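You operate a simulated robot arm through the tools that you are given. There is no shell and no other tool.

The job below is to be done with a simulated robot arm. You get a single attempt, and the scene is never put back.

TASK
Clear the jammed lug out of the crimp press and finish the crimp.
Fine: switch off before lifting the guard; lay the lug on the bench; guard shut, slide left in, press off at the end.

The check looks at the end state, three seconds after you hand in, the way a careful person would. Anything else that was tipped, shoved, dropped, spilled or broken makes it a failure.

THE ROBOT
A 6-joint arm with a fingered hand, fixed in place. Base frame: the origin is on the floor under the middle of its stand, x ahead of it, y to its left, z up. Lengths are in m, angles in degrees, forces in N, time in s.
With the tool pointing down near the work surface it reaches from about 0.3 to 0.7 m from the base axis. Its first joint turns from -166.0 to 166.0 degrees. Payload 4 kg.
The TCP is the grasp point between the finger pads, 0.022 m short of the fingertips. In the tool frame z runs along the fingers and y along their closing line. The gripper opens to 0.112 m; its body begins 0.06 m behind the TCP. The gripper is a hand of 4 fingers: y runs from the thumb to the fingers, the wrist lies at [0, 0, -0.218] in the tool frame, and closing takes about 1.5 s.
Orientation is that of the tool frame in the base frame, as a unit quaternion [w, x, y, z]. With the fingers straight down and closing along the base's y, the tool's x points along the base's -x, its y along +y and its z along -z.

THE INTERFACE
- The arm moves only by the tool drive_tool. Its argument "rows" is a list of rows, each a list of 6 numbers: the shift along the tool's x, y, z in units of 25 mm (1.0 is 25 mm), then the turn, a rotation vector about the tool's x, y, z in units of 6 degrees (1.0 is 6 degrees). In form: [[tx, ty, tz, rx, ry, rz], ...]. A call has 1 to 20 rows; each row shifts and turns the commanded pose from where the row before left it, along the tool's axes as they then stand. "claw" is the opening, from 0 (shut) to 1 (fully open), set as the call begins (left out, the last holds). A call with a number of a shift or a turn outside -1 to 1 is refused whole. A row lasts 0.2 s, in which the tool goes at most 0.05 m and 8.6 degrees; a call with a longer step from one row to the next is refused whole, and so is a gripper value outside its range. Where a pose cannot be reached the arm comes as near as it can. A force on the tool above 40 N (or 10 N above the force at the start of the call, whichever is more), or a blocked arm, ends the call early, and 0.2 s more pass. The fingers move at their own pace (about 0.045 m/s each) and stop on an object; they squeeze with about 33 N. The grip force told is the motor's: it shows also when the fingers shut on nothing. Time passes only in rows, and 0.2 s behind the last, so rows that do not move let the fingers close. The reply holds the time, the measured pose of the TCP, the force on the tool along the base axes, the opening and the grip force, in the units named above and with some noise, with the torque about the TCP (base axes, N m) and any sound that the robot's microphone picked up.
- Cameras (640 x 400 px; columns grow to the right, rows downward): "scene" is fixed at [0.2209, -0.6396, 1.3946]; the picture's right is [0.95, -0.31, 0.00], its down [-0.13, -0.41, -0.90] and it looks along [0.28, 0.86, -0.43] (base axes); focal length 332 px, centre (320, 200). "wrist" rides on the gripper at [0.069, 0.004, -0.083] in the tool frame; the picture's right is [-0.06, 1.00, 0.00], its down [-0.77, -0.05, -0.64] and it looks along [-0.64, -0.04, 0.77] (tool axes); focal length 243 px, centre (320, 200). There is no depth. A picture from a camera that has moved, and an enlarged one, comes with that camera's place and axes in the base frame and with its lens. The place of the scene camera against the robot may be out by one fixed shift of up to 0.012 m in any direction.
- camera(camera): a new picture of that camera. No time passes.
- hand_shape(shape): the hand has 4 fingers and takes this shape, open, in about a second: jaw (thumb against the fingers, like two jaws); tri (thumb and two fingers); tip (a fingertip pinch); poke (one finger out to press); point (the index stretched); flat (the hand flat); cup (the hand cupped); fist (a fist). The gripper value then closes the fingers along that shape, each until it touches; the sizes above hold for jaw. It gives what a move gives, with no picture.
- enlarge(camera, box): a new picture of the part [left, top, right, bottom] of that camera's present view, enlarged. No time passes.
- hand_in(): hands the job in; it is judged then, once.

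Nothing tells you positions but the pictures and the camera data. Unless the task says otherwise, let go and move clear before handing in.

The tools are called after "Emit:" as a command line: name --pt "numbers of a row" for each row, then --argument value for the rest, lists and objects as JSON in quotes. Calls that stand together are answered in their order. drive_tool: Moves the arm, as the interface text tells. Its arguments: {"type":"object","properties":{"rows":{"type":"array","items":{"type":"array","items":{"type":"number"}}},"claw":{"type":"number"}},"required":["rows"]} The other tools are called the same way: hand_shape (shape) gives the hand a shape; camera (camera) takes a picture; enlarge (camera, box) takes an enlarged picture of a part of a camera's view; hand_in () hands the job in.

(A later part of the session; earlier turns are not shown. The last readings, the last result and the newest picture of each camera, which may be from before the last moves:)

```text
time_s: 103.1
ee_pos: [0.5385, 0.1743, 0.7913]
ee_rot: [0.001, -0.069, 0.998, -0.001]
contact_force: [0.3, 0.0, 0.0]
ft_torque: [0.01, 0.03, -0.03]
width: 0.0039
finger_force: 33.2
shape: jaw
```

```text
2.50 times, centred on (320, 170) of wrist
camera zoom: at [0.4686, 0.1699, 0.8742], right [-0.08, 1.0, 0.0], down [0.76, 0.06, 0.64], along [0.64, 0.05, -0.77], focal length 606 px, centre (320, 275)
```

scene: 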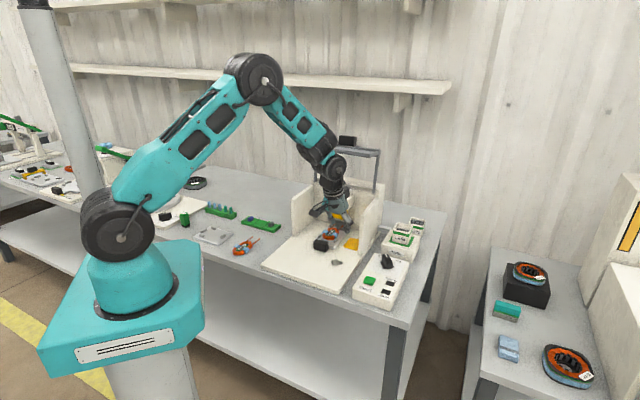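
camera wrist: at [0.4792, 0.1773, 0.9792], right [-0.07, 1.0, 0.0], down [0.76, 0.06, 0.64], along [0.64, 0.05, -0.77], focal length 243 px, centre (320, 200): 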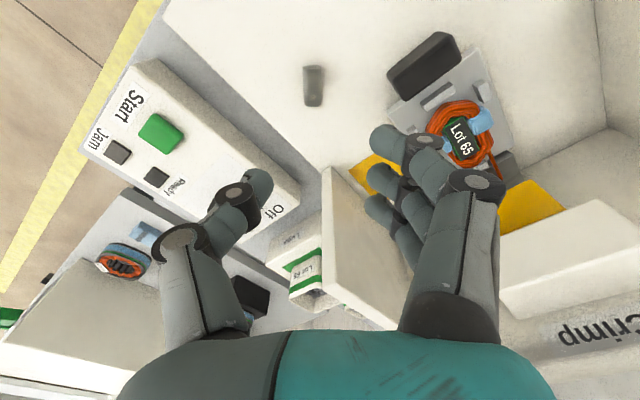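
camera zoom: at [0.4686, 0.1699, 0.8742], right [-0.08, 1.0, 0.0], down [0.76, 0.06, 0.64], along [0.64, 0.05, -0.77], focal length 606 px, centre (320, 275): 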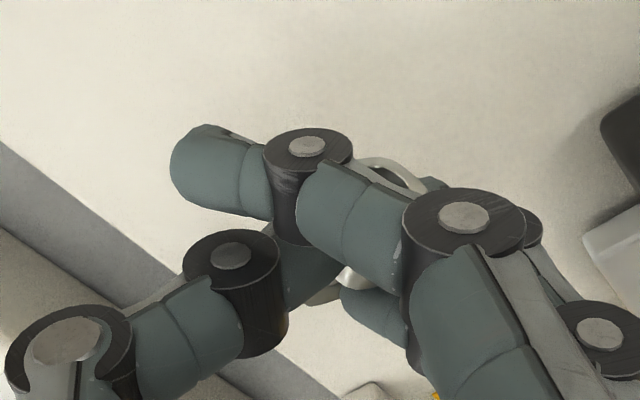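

The lug is held and lifted clear. Now I'll look for a free patch of bench to lay it on.

Emit:
enlarge --camera "scene" --box '[180, 170, 320, 300]'

Emit:
enlarge --camera "scene" --box '[320, 180, 450, 310]'

```text
3.08 times, centred on (250, 235) of scene
camera zoom: at [0.2209, -0.6396, 1.3946], right [0.95, -0.31, 0.0], down [-0.13, -0.41, -0.9], along [0.28, 0.86, -0.43], focal length 1022 px, centre (535, 92)
```

zoom: 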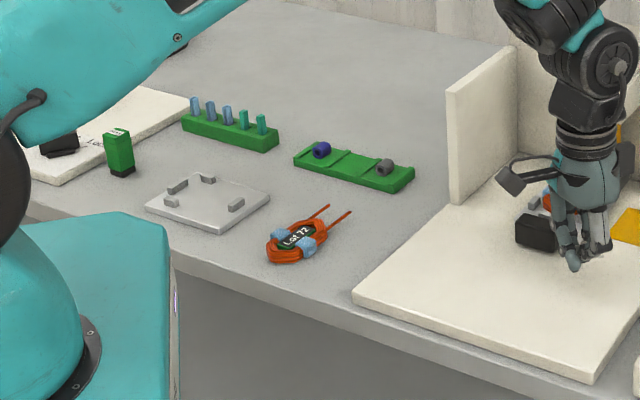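

```text
3.08 times, centred on (385, 245) of scene
camera zoom: at [0.2209, -0.6396, 1.3946], right [0.95, -0.31, 0.0], down [-0.13, -0.41, -0.9], along [0.28, 0.86, -0.43], focal length 1022 px, centre (120, 62)
```

zoom: 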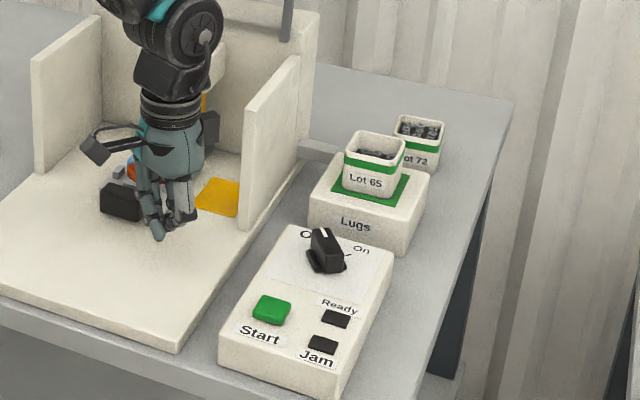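

Free bench lies left of the base plate, around (0.38, 0.384), clear of the Lot 72 coil leads and the green tray. I'll lift, turn the hand to fit there, and carry the lug over.

Emit:
drive_tool --pt "0 0 -0.9 0 0 0" --pt "0 0 -0.9 0 0 0" --pt "0 0 -0.9 0 0 0.98" --pt "0 0 -0.9 0 0 0.98" --pt "0 0 -0.9 0 0 0.98" --pt "0 0 -0.9 0 0 0.98" --pt "0 0 -0.9 0 0 0.98" --pt "0 0 0 0 0 0.98" --pt "0 0 0 0 0 0.98" --pt "0 0 0 0 0 0.98" --pt "0 0 0 0 0 0.98" --pt "0 0 0 0 0 0"

Emit:
camera --camera "wrist"

Emit:
enlarge --camera "scene" --box '[300, 170, 380, 250]'

```text
time_s: 105.7
ee_pos: [0.5377, 0.1744, 0.9494]
ee_rot: [0.001, 0.382, 0.924, 0.0]
contact_force: [0.0, 0.0, 0.2]
ft_torque: [-0.02, -0.02, 0.01]
width: 0.0034
finger_force: 33.2
shape: jaw
```

```text
taken
camera wrist: at [0.4914, 0.2275, 1.0316], right [0.75, 0.66, 0.0], down [0.51, -0.57, 0.64], along [0.42, -0.48, -0.77], focal length 243 px, centre (320, 200)
```

wrist: 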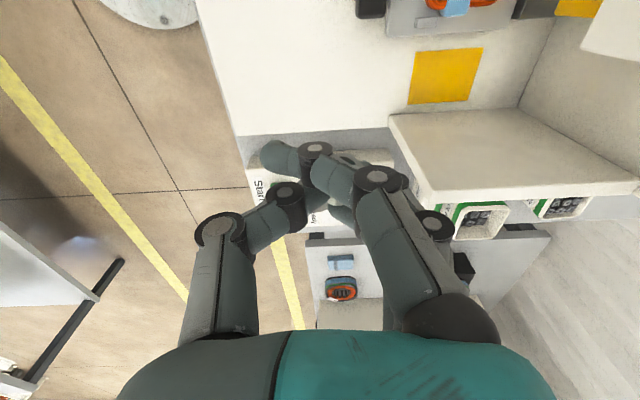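

```text
5.00 times, centred on (340, 210) of scene
camera zoom: at [0.2209, -0.6396, 1.3946], right [0.95, -0.31, 0.0], down [-0.13, -0.41, -0.9], along [0.28, 0.86, -0.43], focal length 1661 px, centre (220, 150)
```

zoom: 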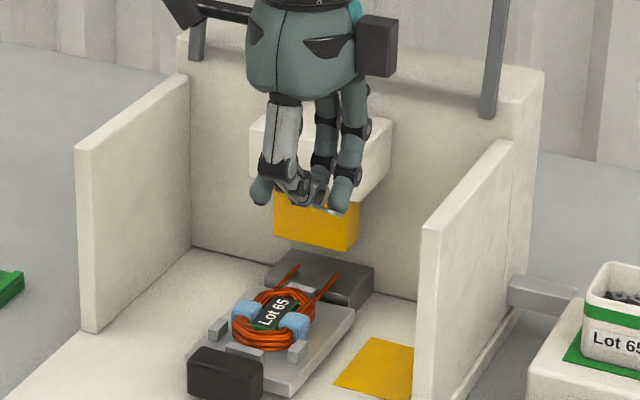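

The lug is pinched between thumb and fingers above the press. Moving left across to above the bench spot.

Emit:
drive_tool --pt "0.945 0.133 0 0 0 0" --pt "0.945 0.133 0 0 0 0" --pt "0.945 0.133 0 0 0 0" --pt "0.945 0.133 0 0 0 0" --pt "0.945 0.133 0 0 0 0" --pt "0.945 0.133 0 0 0 0" --pt "0.945 0.133 0 0 0 0" --pt "0.945 0.133 0 0 0 0" --pt "0.945 0.133 0 0 0 0" --pt "0.945 0.133 0 0 0 0" --pt "0.945 0.133 0 0 0 0" --pt "0 0 0 0 0 0"

Emit:
camera --camera "wrist"

Emit:
enlarge --camera "scene" --box '[220, 150, 320, 260]'

```text
time_s: 108.3
ee_pos: [0.3788, 0.3853, 0.9486]
ee_rot: [0.001, 0.382, 0.924, 0.0]
contact_force: [1.1, 1.3, 0.2]
ft_torque: [0.03, 0.03, -0.01]
width: 0.0036
finger_force: 33.1
shape: jaw
```

```text
taken
camera wrist: at [0.3327, 0.4374, 1.031], right [0.75, 0.66, 0.0], down [0.51, -0.57, 0.64], along [0.43, -0.48, -0.77], focal length 243 px, centre (320, 200)
```

wrist: 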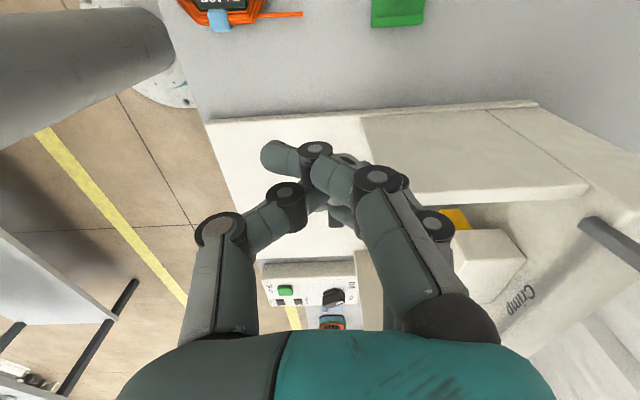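

```text
3.64 times, centred on (270, 205) of scene
camera zoom: at [0.2209, -0.6396, 1.3946], right [0.95, -0.31, 0.0], down [-0.13, -0.41, -0.9], along [0.28, 0.86, -0.43], focal length 1208 px, centre (502, 182)
```

zoom: 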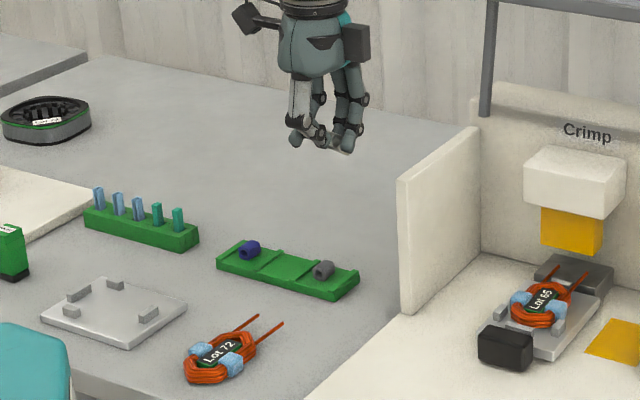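

I'm above the bench patch, which is clear. I'll check how the lug hangs in the fingers before lowering.

Emit:
enlarge --camera "scene" --box '[290, 165, 330, 200]'

Emit:
enlarge --camera "wrist" --box '[240, 120, 420, 250]'

```text
11.43 times, centred on (310, 182) of scene
camera zoom: at [0.2209, -0.6396, 1.3946], right [0.95, -0.31, 0.0], down [-0.13, -0.41, -0.9], along [0.28, 0.86, -0.43], focal length 3796 px, centre (434, 400)
```

zoom: 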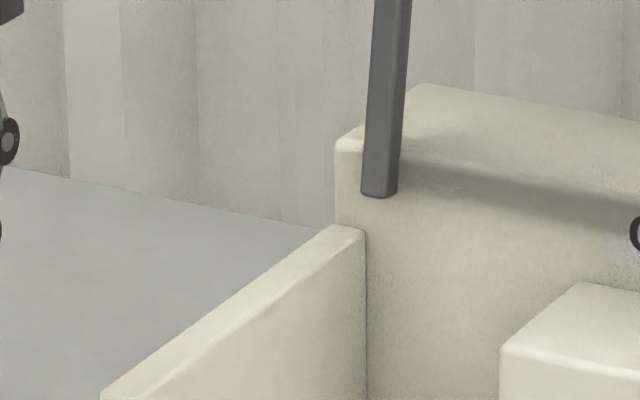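

```text
3.08 times, centred on (330, 185) of wrist
camera zoom: at [0.3327, 0.4374, 1.031], right [0.75, 0.66, 0.0], down [0.51, -0.57, 0.64], along [0.43, -0.48, -0.77], focal length 746 px, centre (289, 246)
```

zoom: 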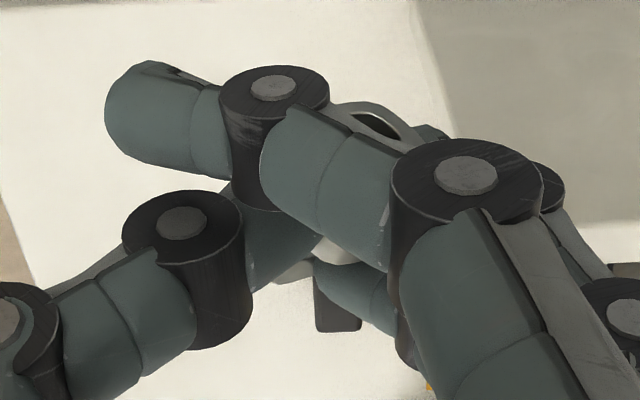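

Emit:
enlarge --camera "scene" --box '[250, 165, 295, 200]'

```text
11.43 times, centred on (272, 182) of scene
camera zoom: at [0.2209, -0.6396, 1.3946], right [0.95, -0.31, 0.0], down [-0.13, -0.41, -0.9], along [0.28, 0.86, -0.43], focal length 3796 px, centre (863, 400)
```

zoom: 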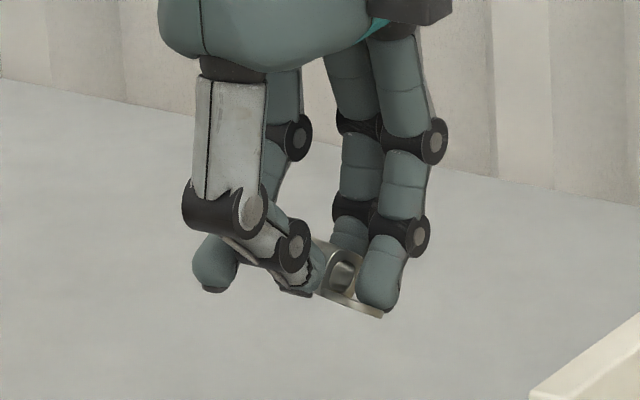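

The lug is held nearly flat with its underside about at fingertip level. Lowering toward the bench.

Emit:
drive_tool --pt "0 0 0.95 0 0 0" --pt "0 0 0.95 0 0 0" --pt "0 0 0.95 0 0 0" --pt "0 0 0.95 0 0 0" --pt "0 0 0.95 0 0 0" --pt "0 0 0.95 0 0 0" --pt "0 0 0.7 0 0 0" --pt "0 0 0.5 0 0 0" --pt "0 0 0 0 0 0"

Emit:
enlarge --camera "scene" --box '[240, 190, 310, 250]'

```text
time_s: 110.3
ee_pos: [0.3798, 0.3843, 0.776]
ee_rot: [0.001, 0.383, 0.924, -0.001]
contact_force: [0.5, 0.0, 0.4]
ft_torque: [-0.02, -0.02, -0.04]
width: 0.0038
finger_force: 32.7
shape: jaw
```

```text
6.67 times, centred on (275, 220) of scene
camera zoom: at [0.2209, -0.6396, 1.3946], right [0.95, -0.31, 0.0], down [-0.13, -0.41, -0.9], along [0.28, 0.86, -0.43], focal length 2214 px, centre (620, 67)
```

zoom: 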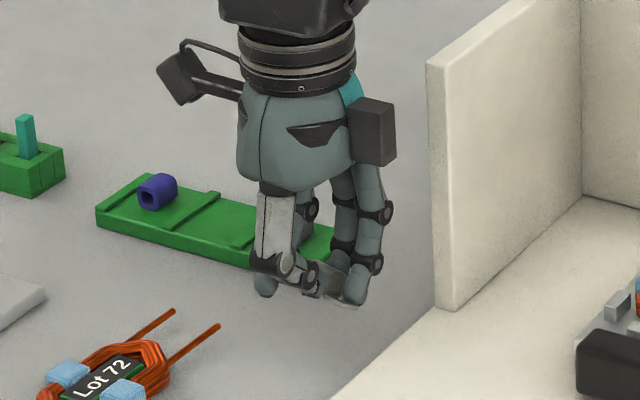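

Clear all around. Continuing down in small steps until light contact.

Emit:
drive_tool --pt "0 0 0.3 0 0 0" --pt "0 0 0.3 0 0 0" --pt "0 0 0.2 0 0 0" --pt "0 0 0 0 0 0"

Emit:
drive_tool --pt "0 0 0.12 0 0 0" --pt "0 0 0 0 0 0"

Emit:
drive_tool --pt "0 0 0.12 0 0 0" --pt "0 0 0 0 0 0"

```text
time_s: 111.3
ee_pos: [0.3792, 0.3832, 0.756]
ee_rot: [0.001, 0.382, 0.924, -0.001]
contact_force: [-0.3, 0.3, -0.4]
ft_torque: [0.02, 0.0, 0.02]
width: 0.004
finger_force: 32.9
shape: jaw
```

```text
time_s: 111.9
ee_pos: [0.3797, 0.3839, 0.7534]
ee_rot: [0.001, 0.383, 0.924, 0.0]
contact_force: [0.6, 0.5, 0.2]
ft_torque: [0.01, 0.02, -0.01]
width: 0.0038
finger_force: 33.5
shape: jaw
```

```text
time_s: 112.5
ee_pos: [0.3786, 0.3843, 0.7502]
ee_rot: [0.0, 0.383, 0.924, 0.0]
contact_force: [0.4, 0.5, -0.2]
ft_torque: [-0.01, -0.01, 0.0]
width: 0.0038
finger_force: 32.7
shape: jaw
```

Emit:
drive_tool --pt "0 0 0.12 0 0 0" --pt "0 0 0 0 0 0"

Emit:
drive_tool --pt "0 0 0.12 0 0 0" --pt "0 0 0 0 0 0"

Emit:
enlarge --camera "scene" --box '[250, 200, 300, 245]'

```text
time_s: 113.1
ee_pos: [0.3806, 0.3828, 0.7466]
ee_rot: [0.001, 0.383, 0.924, -0.001]
contact_force: [0.0, 1.2, 0.0]
ft_torque: [0.01, -0.02, 0.03]
width: 0.0039
finger_force: 33.0
shape: jaw
```

```text
time_s: 113.7
ee_pos: [0.3787, 0.3843, 0.7441]
ee_rot: [0.001, 0.383, 0.924, 0.0]
contact_force: [-2.1, -1.5, 14.8]
ft_torque: [0.15, -0.16, -0.03]
width: 0.0041
finger_force: 33.1
shape: jaw
```

```text
8.89 times, centred on (275, 222) of scene
camera zoom: at [0.2209, -0.6396, 1.3946], right [0.95, -0.31, 0.0], down [-0.13, -0.41, -0.9], along [0.28, 0.86, -0.43], focal length 2953 px, centre (720, 0)
```

zoom: 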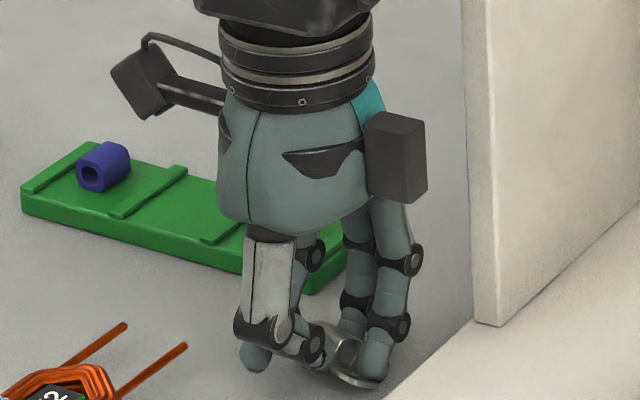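

Contact with the bench (about 15 N). I'll ease up 1 mm, open the fingers modestly, and check the lug is lying.

Emit:
drive_tool --pt "0 0 -0.06 0 0 0" --pt "0 0 0 0 0 0"

Emit:
drive_tool --pt "0 0 0 0 0 0" --pt "0 0 0 0 0 0" --pt "0 0 0 0 0 0" --pt "0 0 0 0 0 0" --pt "0 0 0 0 0 0" --claw 0.4

Emit:
enlarge --camera "scene" --box '[250, 200, 300, 245]'

Emit:
enlarge --camera "wrist" --box '[220, 90, 440, 260]'

```text
time_s: 114.3
ee_pos: [0.3797, 0.3829, 0.746]
ee_rot: [0.0, 0.383, 0.924, -0.001]
contact_force: [-0.7, 0.2, 1.6]
ft_torque: [0.04, -0.02, 0.02]
width: 0.0037
finger_force: 33.0
shape: jaw
```

```text
time_s: 115.5
ee_pos: [0.38, 0.3836, 0.7451]
ee_rot: [0.002, 0.383, 0.924, 0.0]
contact_force: [-0.4, -0.2, 0.4]
ft_torque: [-0.01, -0.04, 0.01]
width: 0.0442
finger_force: 0.0
shape: jaw
```

```text
8.89 times, centred on (275, 222) of scene
camera zoom: at [0.2209, -0.6396, 1.3946], right [0.95, -0.31, 0.0], down [-0.13, -0.41, -0.9], along [0.28, 0.86, -0.43], focal length 2953 px, centre (720, 0)
```

zoom: 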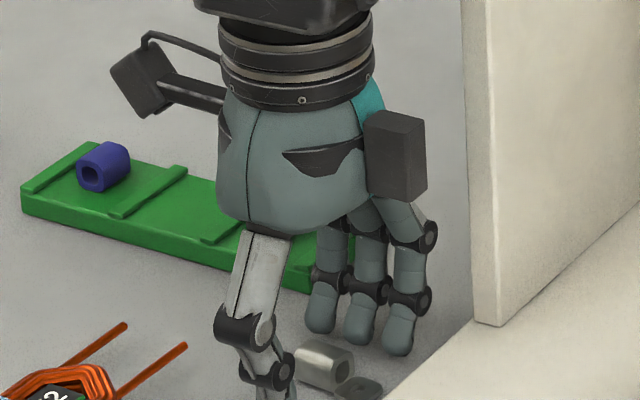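

```text
2.35 times, centred on (330, 175) of wrist
camera zoom: at [0.3336, 0.4363, 0.8278], right [0.75, 0.66, 0.0], down [0.51, -0.57, 0.64], along [0.43, -0.48, -0.77], focal length 571 px, centre (296, 259)
```

zoom: 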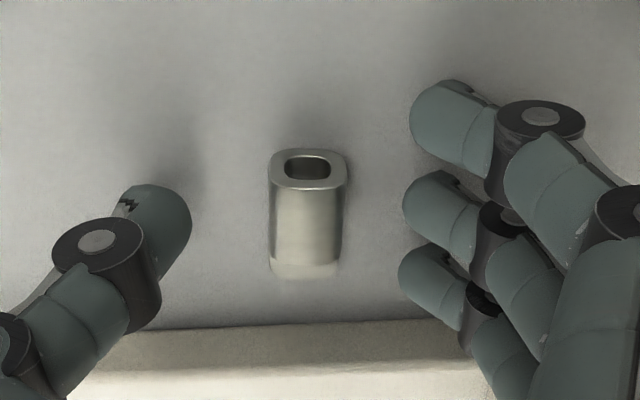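

The lug is lying on the bench, released. Lifting straight up.

Emit:
drive_tool --pt "0 0 -0.4 0 0 0" --pt "0 0 -0.8 0 0 0" --pt "0 0 -1 0 0 0" --pt "0 0 -1 0 0 0" --pt "0 0 -1 0 0 0" --pt "0 0 -1 0 0 0" --pt "0 0 -1 0 0 0" --pt "0 0 -1 0 0 0" --pt "0 0 -1 0 0 0" --pt "0 0 -1 0 0 0" --pt "0 0 -1 0 0 0" --pt "0 0 -1 0 0 0" --pt "0 0 -1 0 0 0" --pt "0 0 0 0 0 0"

Emit:
camera --camera "scene"

Emit:
enlarge --camera "scene" --box '[220, 190, 320, 270]'

```text
time_s: 118.5
ee_pos: [0.3796, 0.3846, 1.0514]
ee_rot: [0.001, 0.383, 0.924, 0.0]
contact_force: [0.7, 0.1, 0.6]
ft_torque: [0.0, -0.01, -0.01]
width: 0.0439
finger_force: 0.0
shape: jaw
```

```text
taken
```

scene: 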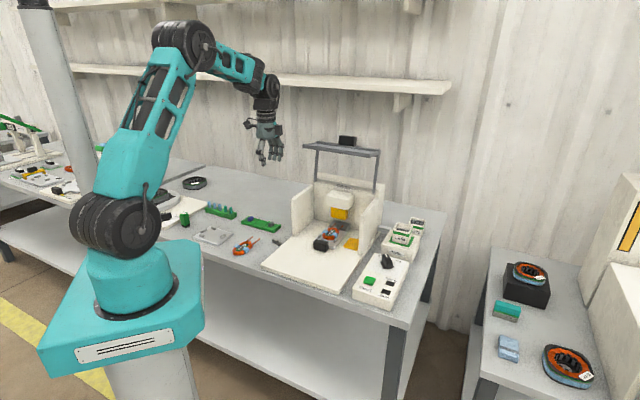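

```text
5.00 times, centred on (270, 230) of scene
camera zoom: at [0.2209, -0.6396, 1.3946], right [0.95, -0.31, 0.0], down [-0.13, -0.41, -0.9], along [0.28, 0.86, -0.43], focal length 1661 px, centre (570, 50)
```

zoom: 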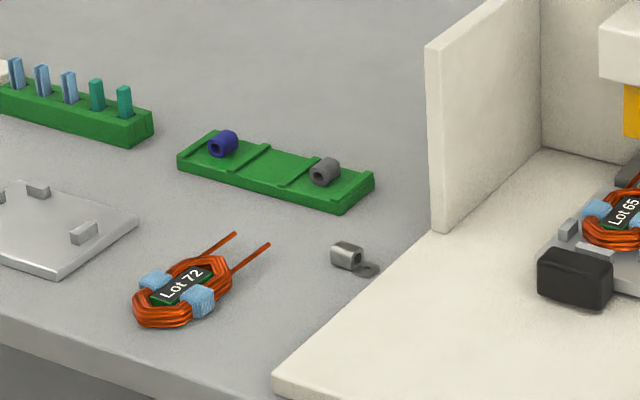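

The lug lies on the bench with everything else undisturbed, and the press interior is clear. Next, shut the guard: rise, return to the press heading and take the tip shape.

Emit:
drive_tool --pt "0 0 -0.3 0 0 -1" --pt "0 0 -0.3 0 0 -1" --pt "0 0 -0.3 0 0 -1" --pt "0 0 -0.3 0 0 -1" --pt "0 0 -0.3 0 0 -1" --pt "0 0 -0.3 0 0 -1" --pt "0 0 -0.3 0 0 -1" --pt "0 0 -0.3 0 0 -1" --pt "0 0 -0.3 0 0 -1" --pt "0 0 -0.3 0 0 -1" --pt "0 0 -0.3 0 0 -1" --pt "0 0 -0.3 0 0 -1" --pt "0 0 -0.3 0 0 -1" --pt "0 0 -0.3 0 0 -1" --pt "0 0 -0.3 0 0 -1" --pt "0 0 0 0 0 0"

Emit:
drive_tool --pt "0.3 -0.918 0 0 0 0" --pt "0.3 -0.918 0 0 0 0" --pt "0.3 -0.918 0 0 0 0" --pt "0.3 -0.918 0 0 0 0" --pt "0.3 -0.918 0 0 0 0" --pt "0.3 -0.918 0 0 0 0" --pt "0.3 -0.918 0 0 0 0" --pt "0.3 -0.918 0 0 0 0" --pt "0 0 0 0 -1 0" --pt "0 0 0 0 -1 0" --pt "0 0 0 0 -1 0" --pt "0 0 0 0 -1 0" --pt "0 0 0 0 -1 0" --pt "0 0 0 0 -0.9 0" --pt "0 0 0 0 0 0"

Emit:
hand_shape --shape "tip"

Emit:
camera --camera "wrist"

```text
time_s: 121.9
ee_pos: [0.3788, 0.3846, 1.1631]
ee_rot: [0.001, -0.384, 0.923, -0.001]
contact_force: [0.2, 0.0, -0.6]
ft_torque: [-0.02, 0.03, -0.02]
width: 0.044
finger_force: 0.1
shape: jaw
```

```text
time_s: 125.1
ee_pos: [0.4675, 0.2133, 1.1639]
ee_rot: [0.282, -0.365, 0.88, 0.115]
contact_force: [0.0, 0.0, 0.3]
ft_torque: [-0.02, 0.04, -0.01]
width: 0.044
finger_force: 0.0
shape: jaw
```

```text
time_s: 126.0
ee_pos: [0.467, 0.2126, 1.1637]
ee_rot: [0.281, -0.365, 0.88, 0.115]
contact_force: [0.7, -0.1, 0.0]
ft_torque: [0.01, -0.01, 0.01]
width: 0.112
finger_force: 0.1
shape: tip
```

```text
taken
camera wrist: at [0.3894, 0.1422, 1.1905], right [-0.67, 0.74, 0.03], down [0.21, 0.15, 0.97], along [0.71, 0.65, -0.25], focal length 243 px, centre (320, 200)
```

wrist: 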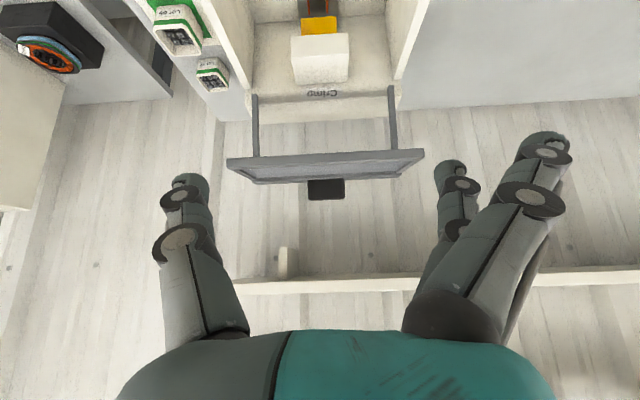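

Aligned in front of the raised guard. Advancing to the handle along the same line I left it.

Emit:
drive_tool --pt "-0.87 -0.005 0.655 0 0 0" --pt "-0.87 -0.005 0.655 0 0 0" --pt "-0.87 -0.005 0.655 0 0 0" --pt "-0.87 -0.005 0.655 0 0 0" --pt "-0.87 -0.005 0.655 0 0 0" --pt "-0.87 -0.005 0.655 0 0 0" --pt "-0.87 -0.005 0.655 0 0 0" --pt "-0.87 -0.005 0.655 0 0 0" --pt "0 0 0 0 0 0" --claw 0.78

Emit:
camera --camera "wrist"

```text
time_s: 128.0
ee_pos: [0.6222, 0.367, 1.1578]
ee_rot: [0.281, -0.365, 0.88, 0.115]
contact_force: [0.9, -0.1, 0.0]
ft_torque: [0.02, -0.02, 0.01]
width: 0.0876
finger_force: 0.0
shape: tip
```

```text
taken
camera wrist: at [0.5445, 0.2965, 1.1846], right [-0.67, 0.74, 0.03], down [0.21, 0.15, 0.97], along [0.71, 0.65, -0.25], focal length 243 px, centre (320, 200)
```

wrist: 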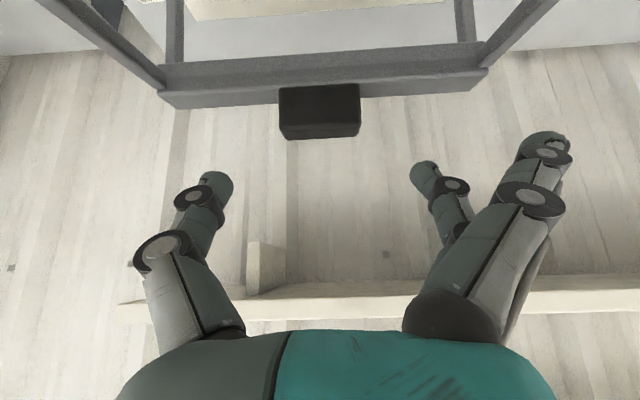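

The handle is centred between thumb and finger. Advancing along the finger axis to straddle it, then closing.

Emit:
drive_tool --pt "0 0 0.9 0 0 0" --pt "0 0 0.9 0 0 0" --pt "0 0 0.8 0 0 0" --pt "0 0 0.5 0 0 0" --pt "0 0 0.35 0 0 0" --pt "0 0 0 0 0 0"

Emit:
camera --camera "wrist"

```text
time_s: 129.4
ee_pos: [0.6563, 0.401, 1.0879]
ee_rot: [0.281, -0.364, 0.88, 0.115]
contact_force: [0.2, -0.5, -1.1]
ft_torque: [0.01, 0.03, 0.0]
width: 0.0873
finger_force: 0.1
shape: tip
```

```text
taken
camera wrist: at [0.5793, 0.3315, 1.1145], right [-0.67, 0.74, 0.03], down [0.21, 0.15, 0.97], along [0.71, 0.65, -0.25], focal length 243 px, centre (320, 200)
```

wrist: 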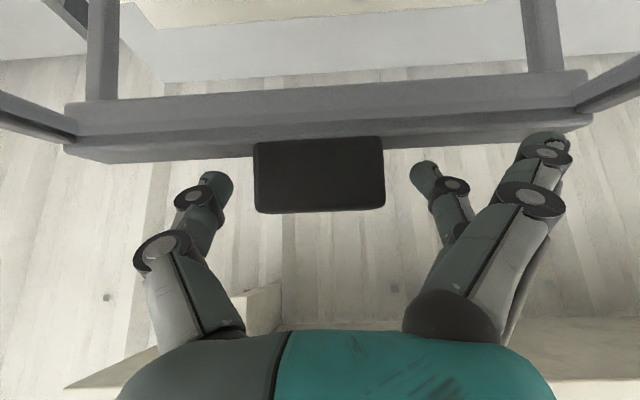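

Straddling the handle. Closing the pinch on it.

Emit:
drive_tool --pt "0 0 0 0 0 0" --pt "0 0 0 0 0 0" --pt "0 0 0 0 0 0" --pt "0 0 0 0 0 0" --pt "0 0 0 0 0 0" --pt "0 0 0 0 0 0" --claw 0

Emit:
drive_tool --pt "0.585 0 -0.455 0 -0.241 0" --pt "0.618 0 -0.408 0 -0.241 0" --pt "0.649 0 -0.36 0 -0.241 0" --pt "0 0 0 0 0 0"

Emit:
enlarge --camera "scene" --box '[260, 90, 420, 260]'

```text
time_s: 130.8
ee_pos: [0.6569, 0.401, 1.0878]
ee_rot: [0.282, -0.365, 0.88, 0.115]
contact_force: [0.1, 0.3, -1.7]
ft_torque: [0.0, -0.03, 0.02]
width: 0.0527
finger_force: 32.9
shape: tip
```

```text
time_s: 131.8
ee_pos: [0.6167, 0.3627, 1.0833]
ee_rot: [0.314, -0.361, 0.868, 0.129]
contact_force: [1.4, -1.1, 4.6]
ft_torque: [0.17, -0.12, -0.1]
width: 0.0527
finger_force: 33.3
shape: tip
```

```text
2.35 times, centred on (340, 175) of scene
camera zoom: at [0.2209, -0.6396, 1.3946], right [0.95, -0.31, 0.0], down [-0.13, -0.41, -0.9], along [0.28, 0.86, -0.43], focal length 782 px, centre (273, 259)
```

zoom: 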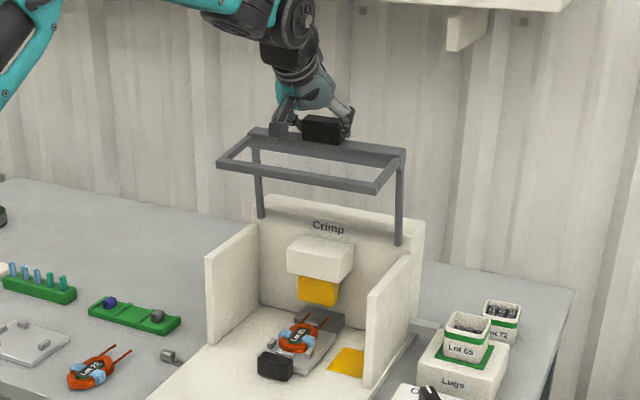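

The guard is coming down smoothly. Continuing.

Emit:
drive_tool --pt "0.671 0 -0.307 0 -0.241 0" --pt "0.697 0 -0.254 0 -0.241 0" --pt "0.714 0 -0.205 0 -0.241 0" --pt "0.724 0 -0.15 0 -0.241 0" --pt "0 0 0 0 0 0"

Emit:
drive_tool --pt "0.735 0 -0.091 0 -0.241 0" --pt "0.74 0 -0.037 0 -0.241 0" --pt "0.744 0 0.018 0 -0.241 0" --pt "0 0 0 0 0 0"

Emit:
enlarge --camera "scene" --box '[260, 110, 400, 260]'

```text
time_s: 133.0
ee_pos: [0.5675, 0.3159, 1.0542]
ee_rot: [0.358, -0.353, 0.852, 0.147]
contact_force: [-4.9, -3.9, 8.0]
ft_torque: [0.25, -0.11, -0.13]
width: 0.0522
finger_force: 33.2
shape: tip
```

```text
time_s: 134.0
ee_pos: [0.5421, 0.287, 1.0154]
ee_rot: [0.389, -0.348, 0.838, 0.16]
contact_force: [-5.7, -3.7, 3.5]
ft_torque: [0.27, -0.02, -0.07]
width: 0.0522
finger_force: 32.8
shape: tip
```

```text
2.67 times, centred on (330, 185) of scene
camera zoom: at [0.2209, -0.6396, 1.3946], right [0.95, -0.31, 0.0], down [-0.13, -0.41, -0.9], along [0.28, 0.86, -0.43], focal length 886 px, centre (293, 240)
```

zoom: 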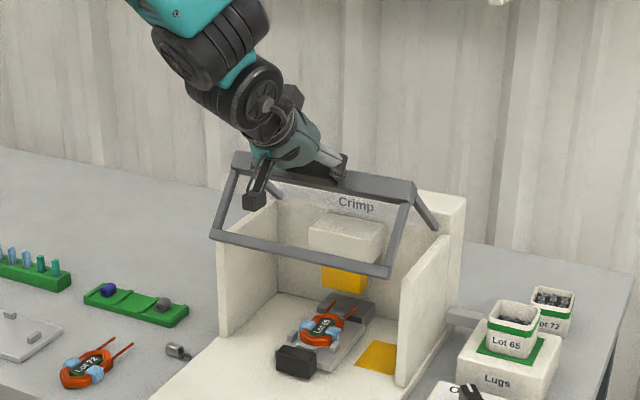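

About 40° left. Continuing the arc down.

Emit:
drive_tool --pt "0.736 0 0.076 0 -0.241 0" --pt "0.726 0 0.13 0 -0.241 0" --pt "0.719 0 0.184 0 -0.241 0" --pt "0.701 0 0.239 0 -0.241 0" --pt "0 0 0 0 0 0"

Emit:
drive_tool --pt "0.68 0 0.295 0 -0.241 0" --pt "0.655 0 0.343 0 -0.241 0" --pt "0 0 0 0 0 0"

Emit:
enlarge --camera "scene" --box '[260, 130, 390, 260]'

```text
time_s: 135.2
ee_pos: [0.5183, 0.2638, 0.9497]
ee_rot: [0.432, -0.339, 0.816, 0.179]
contact_force: [0.0, 7.1, -0.8]
ft_torque: [0.33, -0.04, 0.02]
width: 0.0526
finger_force: 32.7
shape: tip
```

```text
time_s: 136.0
ee_pos: [0.5155, 0.2599, 0.9122]
ee_rot: [0.453, -0.335, 0.805, 0.187]
contact_force: [0.1, 9.3, -1.2]
ft_torque: [0.28, -0.03, 0.04]
width: 0.0523
finger_force: 33.0
shape: tip
```

```text
3.08 times, centred on (325, 195) of scene
camera zoom: at [0.2209, -0.6396, 1.3946], right [0.95, -0.31, 0.0], down [-0.13, -0.41, -0.9], along [0.28, 0.86, -0.43], focal length 1022 px, centre (305, 215)
```

zoom: 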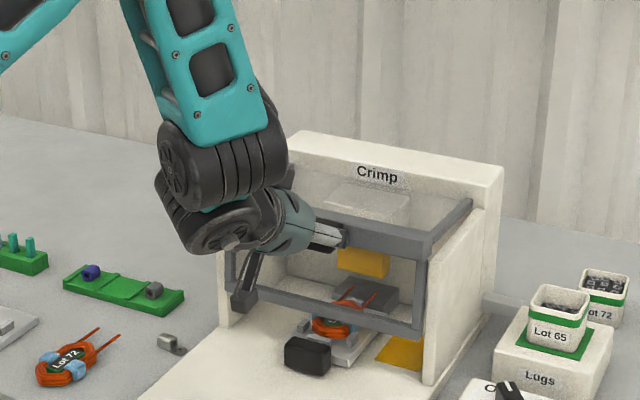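

Nearly closed. Final step down to the closed stop.

Emit:
drive_tool --pt "0.317 0 0.196 0 -0.12 0" --pt "0.317 0 0.196 0 -0.12 0" --pt "0 0 0 0 0 0"

Emit:
drive_tool --pt "0.1 0 0.06 0 0 0" --pt "0 0 0 0 0 0"

Emit:
enlarge --camera "scene" --box '[270, 160, 390, 260]'

```text
time_s: 136.8
ee_pos: [0.5171, 0.2608, 0.8965]
ee_rot: [0.466, -0.331, 0.798, 0.191]
contact_force: [-2.7, 2.0, 33.0]
ft_torque: [0.54, -0.28, 0.05]
width: 0.0526
finger_force: 33.4
shape: tip
```

```text
time_s: 137.2
ee_pos: [0.5169, 0.2616, 0.8976]
ee_rot: [0.468, -0.329, 0.797, 0.192]
contact_force: [-11.6, -8.0, 19.4]
ft_torque: [0.31, -0.1, 0.02]
width: 0.0525
finger_force: 33.0
shape: tip
stopped in row 1: the force on the tool passed its limit at 45 N (the readings are from after the stop); the commanded pose is now the measured one
```

```text
4.00 times, centred on (330, 210) of scene
camera zoom: at [0.2209, -0.6396, 1.3946], right [0.95, -0.31, 0.0], down [-0.13, -0.41, -0.9], along [0.28, 0.86, -0.43], focal length 1329 px, centre (280, 160)
```

zoom: 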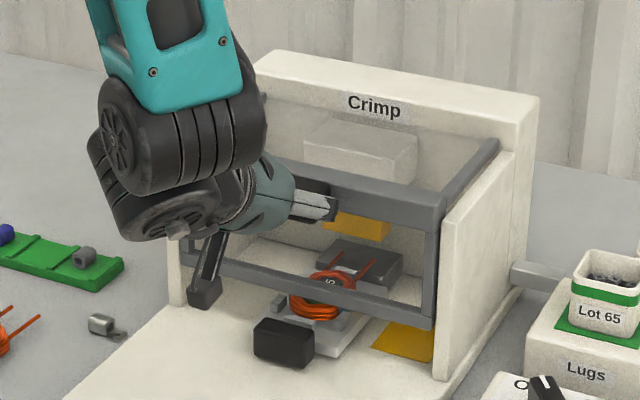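

The guard is firmly shut at its stop. I'll relieve the push, open the pinch, and back out along the finger axis.

Emit:
drive_tool --pt "-0.06 0 -0.04 0 0 0" --pt "0 0 0 0 0 0"

Emit:
drive_tool --pt "0 0 0 0 0 0" --pt "0 0 0 0 0 0" --pt "0 0 0 0 0 0" --pt "0 0 0 0 0 0" --pt "0 0 -0.5 0 0 0" --pt "0 0 -0.8 0 0 0" --pt "0 0 -0.8 0 0 0" --pt "0 0 -0.8 0 0 0" --pt "0 0 -0.8 0 0 0" --pt "0 0 0 0 0 0" --claw 0.78

Emit:
enlarge --camera "scene" --box '[270, 160, 390, 260]'

Emit:
camera --camera "wrist"

```text
time_s: 137.8
ee_pos: [0.5167, 0.2605, 0.8973]
ee_rot: [0.467, -0.33, 0.798, 0.19]
contact_force: [-7.9, -5.9, 13.8]
ft_torque: [0.29, -0.08, 0.01]
width: 0.0526
finger_force: 33.4
shape: tip
```

```text
time_s: 140.0
ee_pos: [0.4606, 0.204, 0.9422]
ee_rot: [0.466, -0.33, 0.798, 0.19]
contact_force: [-0.4, 0.3, -0.9]
ft_torque: [0.02, -0.02, 0.02]
width: 0.0869
finger_force: 0.0
shape: tip
```

```text
4.00 times, centred on (330, 210) of scene
camera zoom: at [0.2209, -0.6396, 1.3946], right [0.95, -0.31, 0.0], down [-0.13, -0.41, -0.9], along [0.28, 0.86, -0.43], focal length 1329 px, centre (280, 160)
```

zoom: 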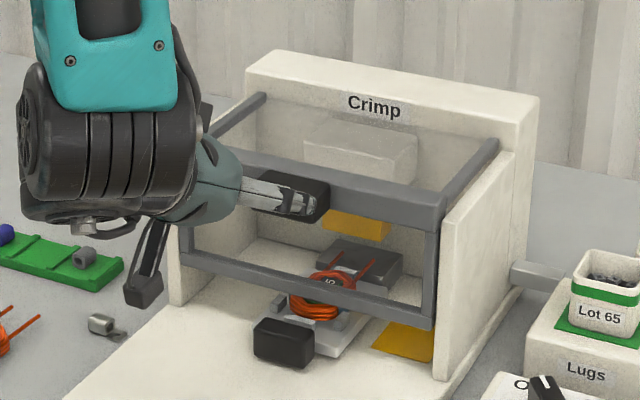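

```text
taken
camera wrist: at [0.3818, 0.1321, 0.9222], right [-0.68, 0.73, 0.05], down [-0.1, -0.16, 0.98], along [0.72, 0.67, 0.18], focal length 243 px, centre (320, 200)
```

wrist: 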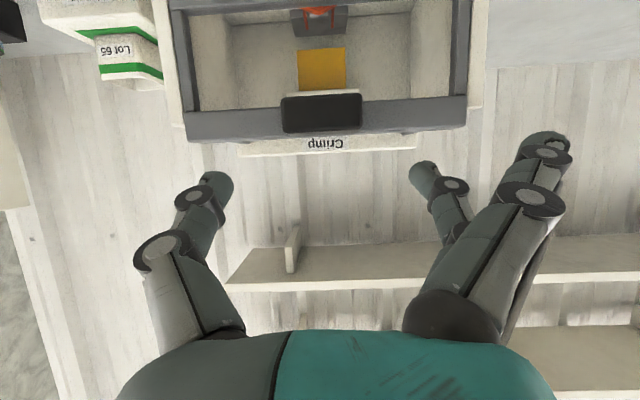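

The guard is shut as at the start. Now I'll go back up, turn the hand vertical and head to the knob to switch On (pivot refined to about (0.678, 0.087)).

Emit:
drive_tool --pt "-0.81 0 -0.46 0 0 0" --pt "-0.81 0 -0.46 0 0 0" --pt "-0.81 0 -0.46 0 0 0" --pt "-0.81 0 -0.46 0 0 0" --pt "-0.81 0 -0.46 0 0 0" --pt "-0.81 0 -0.46 0 0 0" --pt "0 0 0 0 0.917 0" --pt "0 0 0 0 0.917 0" --pt "0 0 0 0 0.917 0" --pt "0 0 0 0 0.917 0" --pt "0 0 0 0 0.917 0" --pt "0 0 0 0 0.917 0" --pt "0 0 0 0 0.917 0" --pt "0 0 0 0 0.917 0" --pt "0 0 0 0 0.917 0" --pt "0 0 0 0 0.917 0" --pt "0 0 0 0 0.917 0" --pt "0 0 0 0 0 0"

Emit:
hand_shape --shape "jaw"

Emit:
drive_tool --pt "0 0 0 0 0 -0.9" --pt "0 0 0 0 0 -0.9" --pt "0 0 0 0 0 -0.9" --pt "0 0 0 0 0 -0.9" --pt "0 0 0 0 0 -0.9" --pt "0 0 0 0 0 -0.9" --pt "0 0 0 0 0 -0.77" --pt "0 0 0 0 0 0" --claw 0.5

```text
time_s: 143.8
ee_pos: [0.4612, 0.2036, 1.0807]
ee_rot: [0.001, -0.382, 0.924, -0.002]
contact_force: [0.2, 0.4, 0.1]
ft_torque: [-0.01, 0.01, -0.01]
width: 0.0871
finger_force: 0.1
shape: tip
```

```text
time_s: 144.7
ee_pos: [0.4605, 0.2039, 1.0819]
ee_rot: [0.001, -0.381, 0.924, -0.002]
contact_force: [0.5, 0.3, -0.5]
ft_torque: [0.01, 0.01, 0.0]
width: 0.1117
finger_force: 0.0
shape: jaw
```

```text
time_s: 146.5
ee_pos: [0.4597, 0.2038, 1.0823]
ee_rot: [0.0, -0.657, 0.754, -0.001]
contact_force: [0.6, 0.1, 0.1]
ft_torque: [0.03, 0.0, 0.03]
width: 0.0565
finger_force: 0.1
shape: jaw
```

Emit:
drive_tool --pt "0.343 -0.929 0.4 0 0 0" --pt "0.343 -0.929 0.4 0 0 0" --pt "0.343 -0.929 0.6 0 0 0" --pt "0.343 -0.929 0.8 0 0 0" --pt "0.343 -0.929 0.95 0 0 0" --pt "0.343 -0.929 0.95 0 0 0" --pt "0.343 -0.929 0.95 0 0 0" --pt "0.343 -0.929 1 0 0 0" --pt "0.343 -0.929 1 0 0 0" --pt "0.343 -0.929 1 0 0 0" --pt "0 0 0 0 0 0"

Emit:
enlarge --camera "wrist" --box '[230, 60, 430, 220]'

Emit:
enlarge --camera "scene" --box '[340, 190, 430, 310]'

```text
time_s: 148.9
ee_pos: [0.6769, 0.085, 0.8813]
ee_rot: [0.0, -0.655, 0.755, -0.002]
contact_force: [-0.5, -0.8, 0.4]
ft_torque: [0.0, 0.0, -0.03]
width: 0.0567
finger_force: 0.0
shape: jaw
```

```text
2.50 times, centred on (330, 140) of wrist
camera zoom: at [0.6631, 0.0177, 0.9633], right [-0.98, 0.2, 0.0], down [0.15, 0.75, 0.64], along [0.13, 0.63, -0.77], focal length 606 px, centre (295, 350)
```

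zoom: 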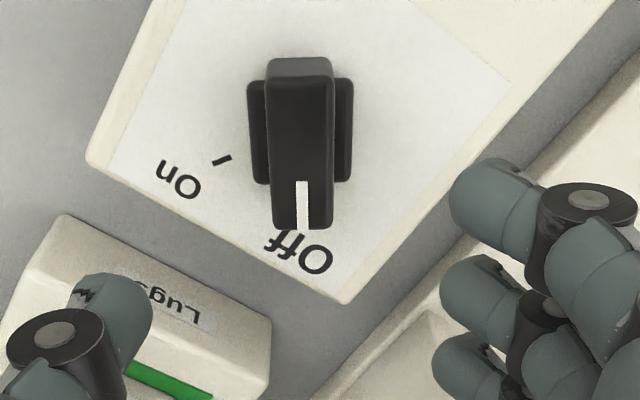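

```text
3.33 times, centred on (385, 250) of scene
camera zoom: at [0.2209, -0.6396, 1.3946], right [0.95, -0.31, 0.0], down [-0.13, -0.41, -0.9], along [0.28, 0.86, -0.43], focal length 1107 px, centre (103, 33)
```

zoom: 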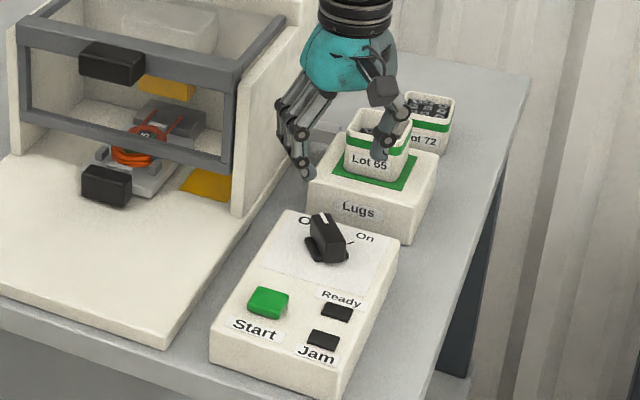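

The knob still points to Off (bar at ~80°). Descending to grip it again.

Emit:
drive_tool --pt "-0.08 0 0.9 0 0 0.15" --pt "0 0 0.9 0 0 0.1" --pt "0 0 0.9 0 0 0" --pt "0 0 0.5 0 0 0" --pt "0 0 0.4 0 0 0" --pt "0 0 0 0 0 0"

Emit:
enlarge --camera "wrist" --box '[220, 90, 420, 250]'

```text
time_s: 150.3
ee_pos: [0.6787, 0.0883, 0.7916]
ee_rot: [0.0, -0.645, 0.764, -0.002]
contact_force: [0.1, 0.0, -0.1]
ft_torque: [-0.01, -0.03, -0.01]
width: 0.0569
finger_force: 0.1
shape: jaw
```

```text
2.50 times, centred on (320, 170) of wrist
camera zoom: at [0.6622, 0.0207, 0.8735], right [-0.97, 0.23, 0.0], down [0.17, 0.75, 0.64], along [0.15, 0.62, -0.77], focal length 606 px, centre (320, 275)
```

zoom: 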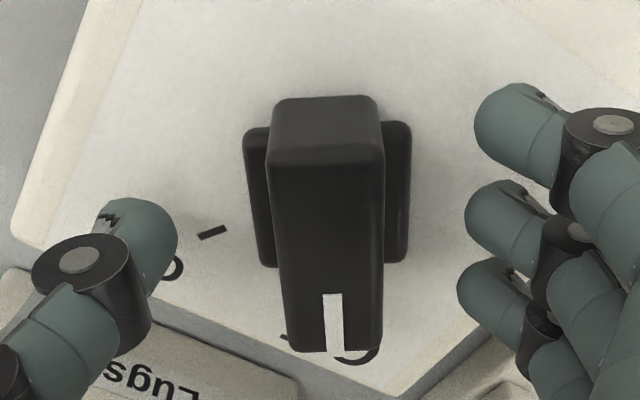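

Aligned. Gripping the knob and turning clockwise to On.

Emit:
drive_tool --pt "0 0 0 0 0 0" --pt "0 0 0 0 0 0" --pt "0 0 0 0 0 0" --pt "0 0 0 0 0 0" --pt "0 0 0 0 0 0" --pt "0 0 0 0 0 0" --pt "0 0 0 0 0 0" --claw 0

Emit:
drive_tool --pt "0 0 0 0 0 0.8" --pt "0 0 0 0 0 0.8" --pt "0 0 0 0 0 0.8" --pt "0 0 0 0 0 0.8" --pt "0 0 0 0 0 0"

```text
time_s: 151.9
ee_pos: [0.6783, 0.088, 0.7903]
ee_rot: [0.001, -0.646, 0.764, -0.002]
contact_force: [-1.5, 1.1, -3.4]
ft_torque: [0.04, 0.07, -0.03]
width: 0.0151
finger_force: 32.7
shape: jaw
```

```text
time_s: 153.1
ee_pos: [0.6781, 0.0872, 0.7914]
ee_rot: [0.0, -0.509, 0.861, -0.001]
contact_force: [-10.4, -1.9, -2.5]
ft_torque: [-0.01, 0.2, 0.04]
width: 0.0144
finger_force: 32.8
shape: jaw
```

A modest side force; I'll shift 2 mm to relieve it and continue turning.

Emit:
drive_tool --pt "0.039 0.07 0 0 0 0.8" --pt "0 0 0 0 0 0.8" --pt "0 0 0 0 0 0.8" --pt "0 0 0 0 0 0"

Emit:
enlarge --camera "wrist" --box '[220, 90, 420, 250]'

Emit:
enlarge --camera "scene" --box '[340, 220, 430, 310]'

```text
time_s: 154.1
ee_pos: [0.6767, 0.0876, 0.7918]
ee_rot: [0.001, -0.396, 0.918, -0.002]
contact_force: [2.7, -3.3, -5.0]
ft_torque: [-0.02, 0.02, 0.04]
width: 0.0143
finger_force: 33.2
shape: jaw
```

```text
2.50 times, centred on (320, 170) of wrist
camera zoom: at [0.6257, 0.0405, 0.8735], right [-0.68, 0.73, 0.0], down [0.56, 0.52, 0.64], along [0.47, 0.44, -0.77], focal length 606 px, centre (320, 275)
```

zoom: 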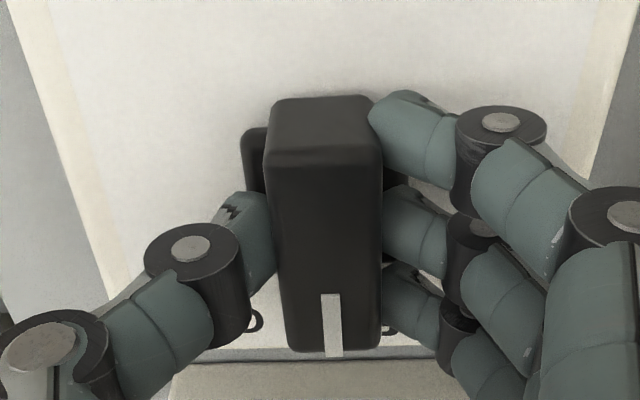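

```text
4.44 times, centred on (385, 265) of scene
camera zoom: at [0.2209, -0.6396, 1.3946], right [0.95, -0.31, 0.0], down [-0.13, -0.41, -0.9], along [0.28, 0.86, -0.43], focal length 1476 px, centre (31, -89)
```

zoom: 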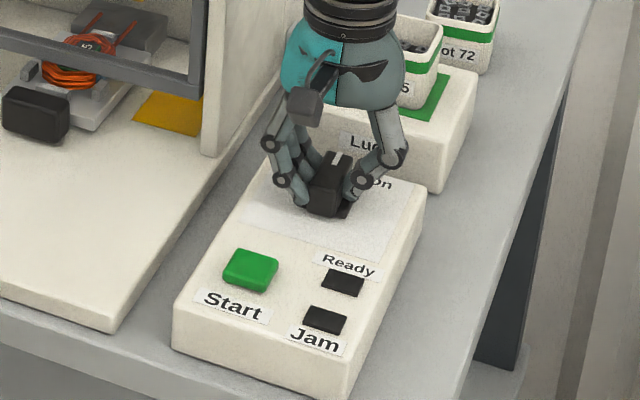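

Halfway, with low forces. Continuing toward On.

Emit:
drive_tool --pt "0 0 0 0 0 0.8" --pt "0 0 0 0 0 0.8" --pt "0 0 0 0 0 0.8" --pt "0 0 0 0 0 0"

Emit:
enlarge --camera "scene" --box '[340, 220, 430, 310]'

```text
time_s: 155.1
ee_pos: [0.6774, 0.0887, 0.7913]
ee_rot: [0.0, -0.279, 0.96, -0.002]
contact_force: [1.4, -3.0, -3.9]
ft_torque: [-0.03, 0.01, 0.0]
width: 0.0143
finger_force: 33.3
shape: jaw
```

```text
4.44 times, centred on (385, 265) of scene
camera zoom: at [0.2209, -0.6396, 1.3946], right [0.95, -0.31, 0.0], down [-0.13, -0.41, -0.9], along [0.28, 0.86, -0.43], focal length 1476 px, centre (31, -89)
```

zoom: 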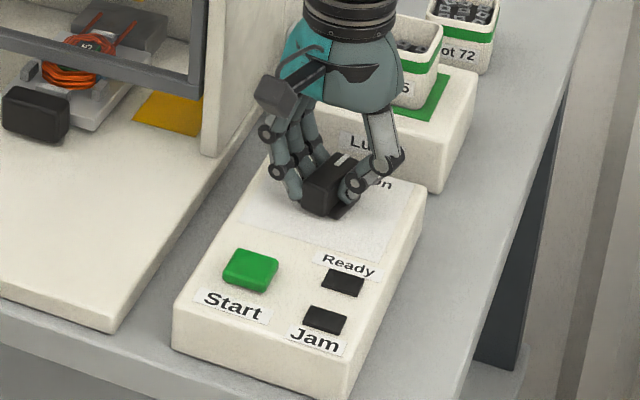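

Emit:
drive_tool --pt "0 0 0 0 0 0.8" --pt "0 0 0 0 0 0.8" --pt "0 0 0 0 0 0.8" --pt "0 0 0 0 0 0.8" --pt "0 0 0 0 0 0"

Emit:
enlarge --camera "scene" --box '[340, 220, 430, 310]'

Emit:
enlarge --camera "wrist" --box '[220, 90, 420, 250]'

```text
time_s: 156.3
ee_pos: [0.6748, 0.0884, 0.7912]
ee_rot: [-0.001, -0.115, 0.993, 0.0]
contact_force: [-7.6, -2.2, -1.2]
ft_torque: [0.02, 0.13, -0.01]
width: 0.0148
finger_force: 33.1
shape: jaw
```

```text
4.44 times, centred on (385, 265) of scene
camera zoom: at [0.2209, -0.6396, 1.3946], right [0.95, -0.31, 0.0], down [-0.13, -0.41, -0.9], along [0.28, 0.86, -0.43], focal length 1476 px, centre (31, -89)
```

zoom: 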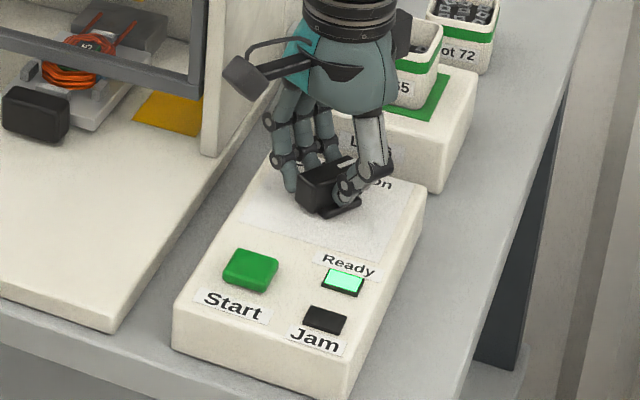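

```text
2.50 times, centred on (320, 170) of wrist
camera zoom: at [0.6074, 0.0767, 0.8733], right [-0.17, 0.99, 0.0], down [0.76, 0.13, 0.64], along [0.63, 0.1, -0.77], focal length 606 px, centre (320, 275)
```

zoom: 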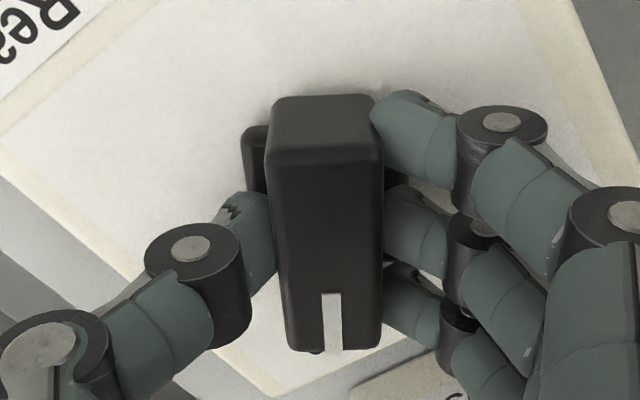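

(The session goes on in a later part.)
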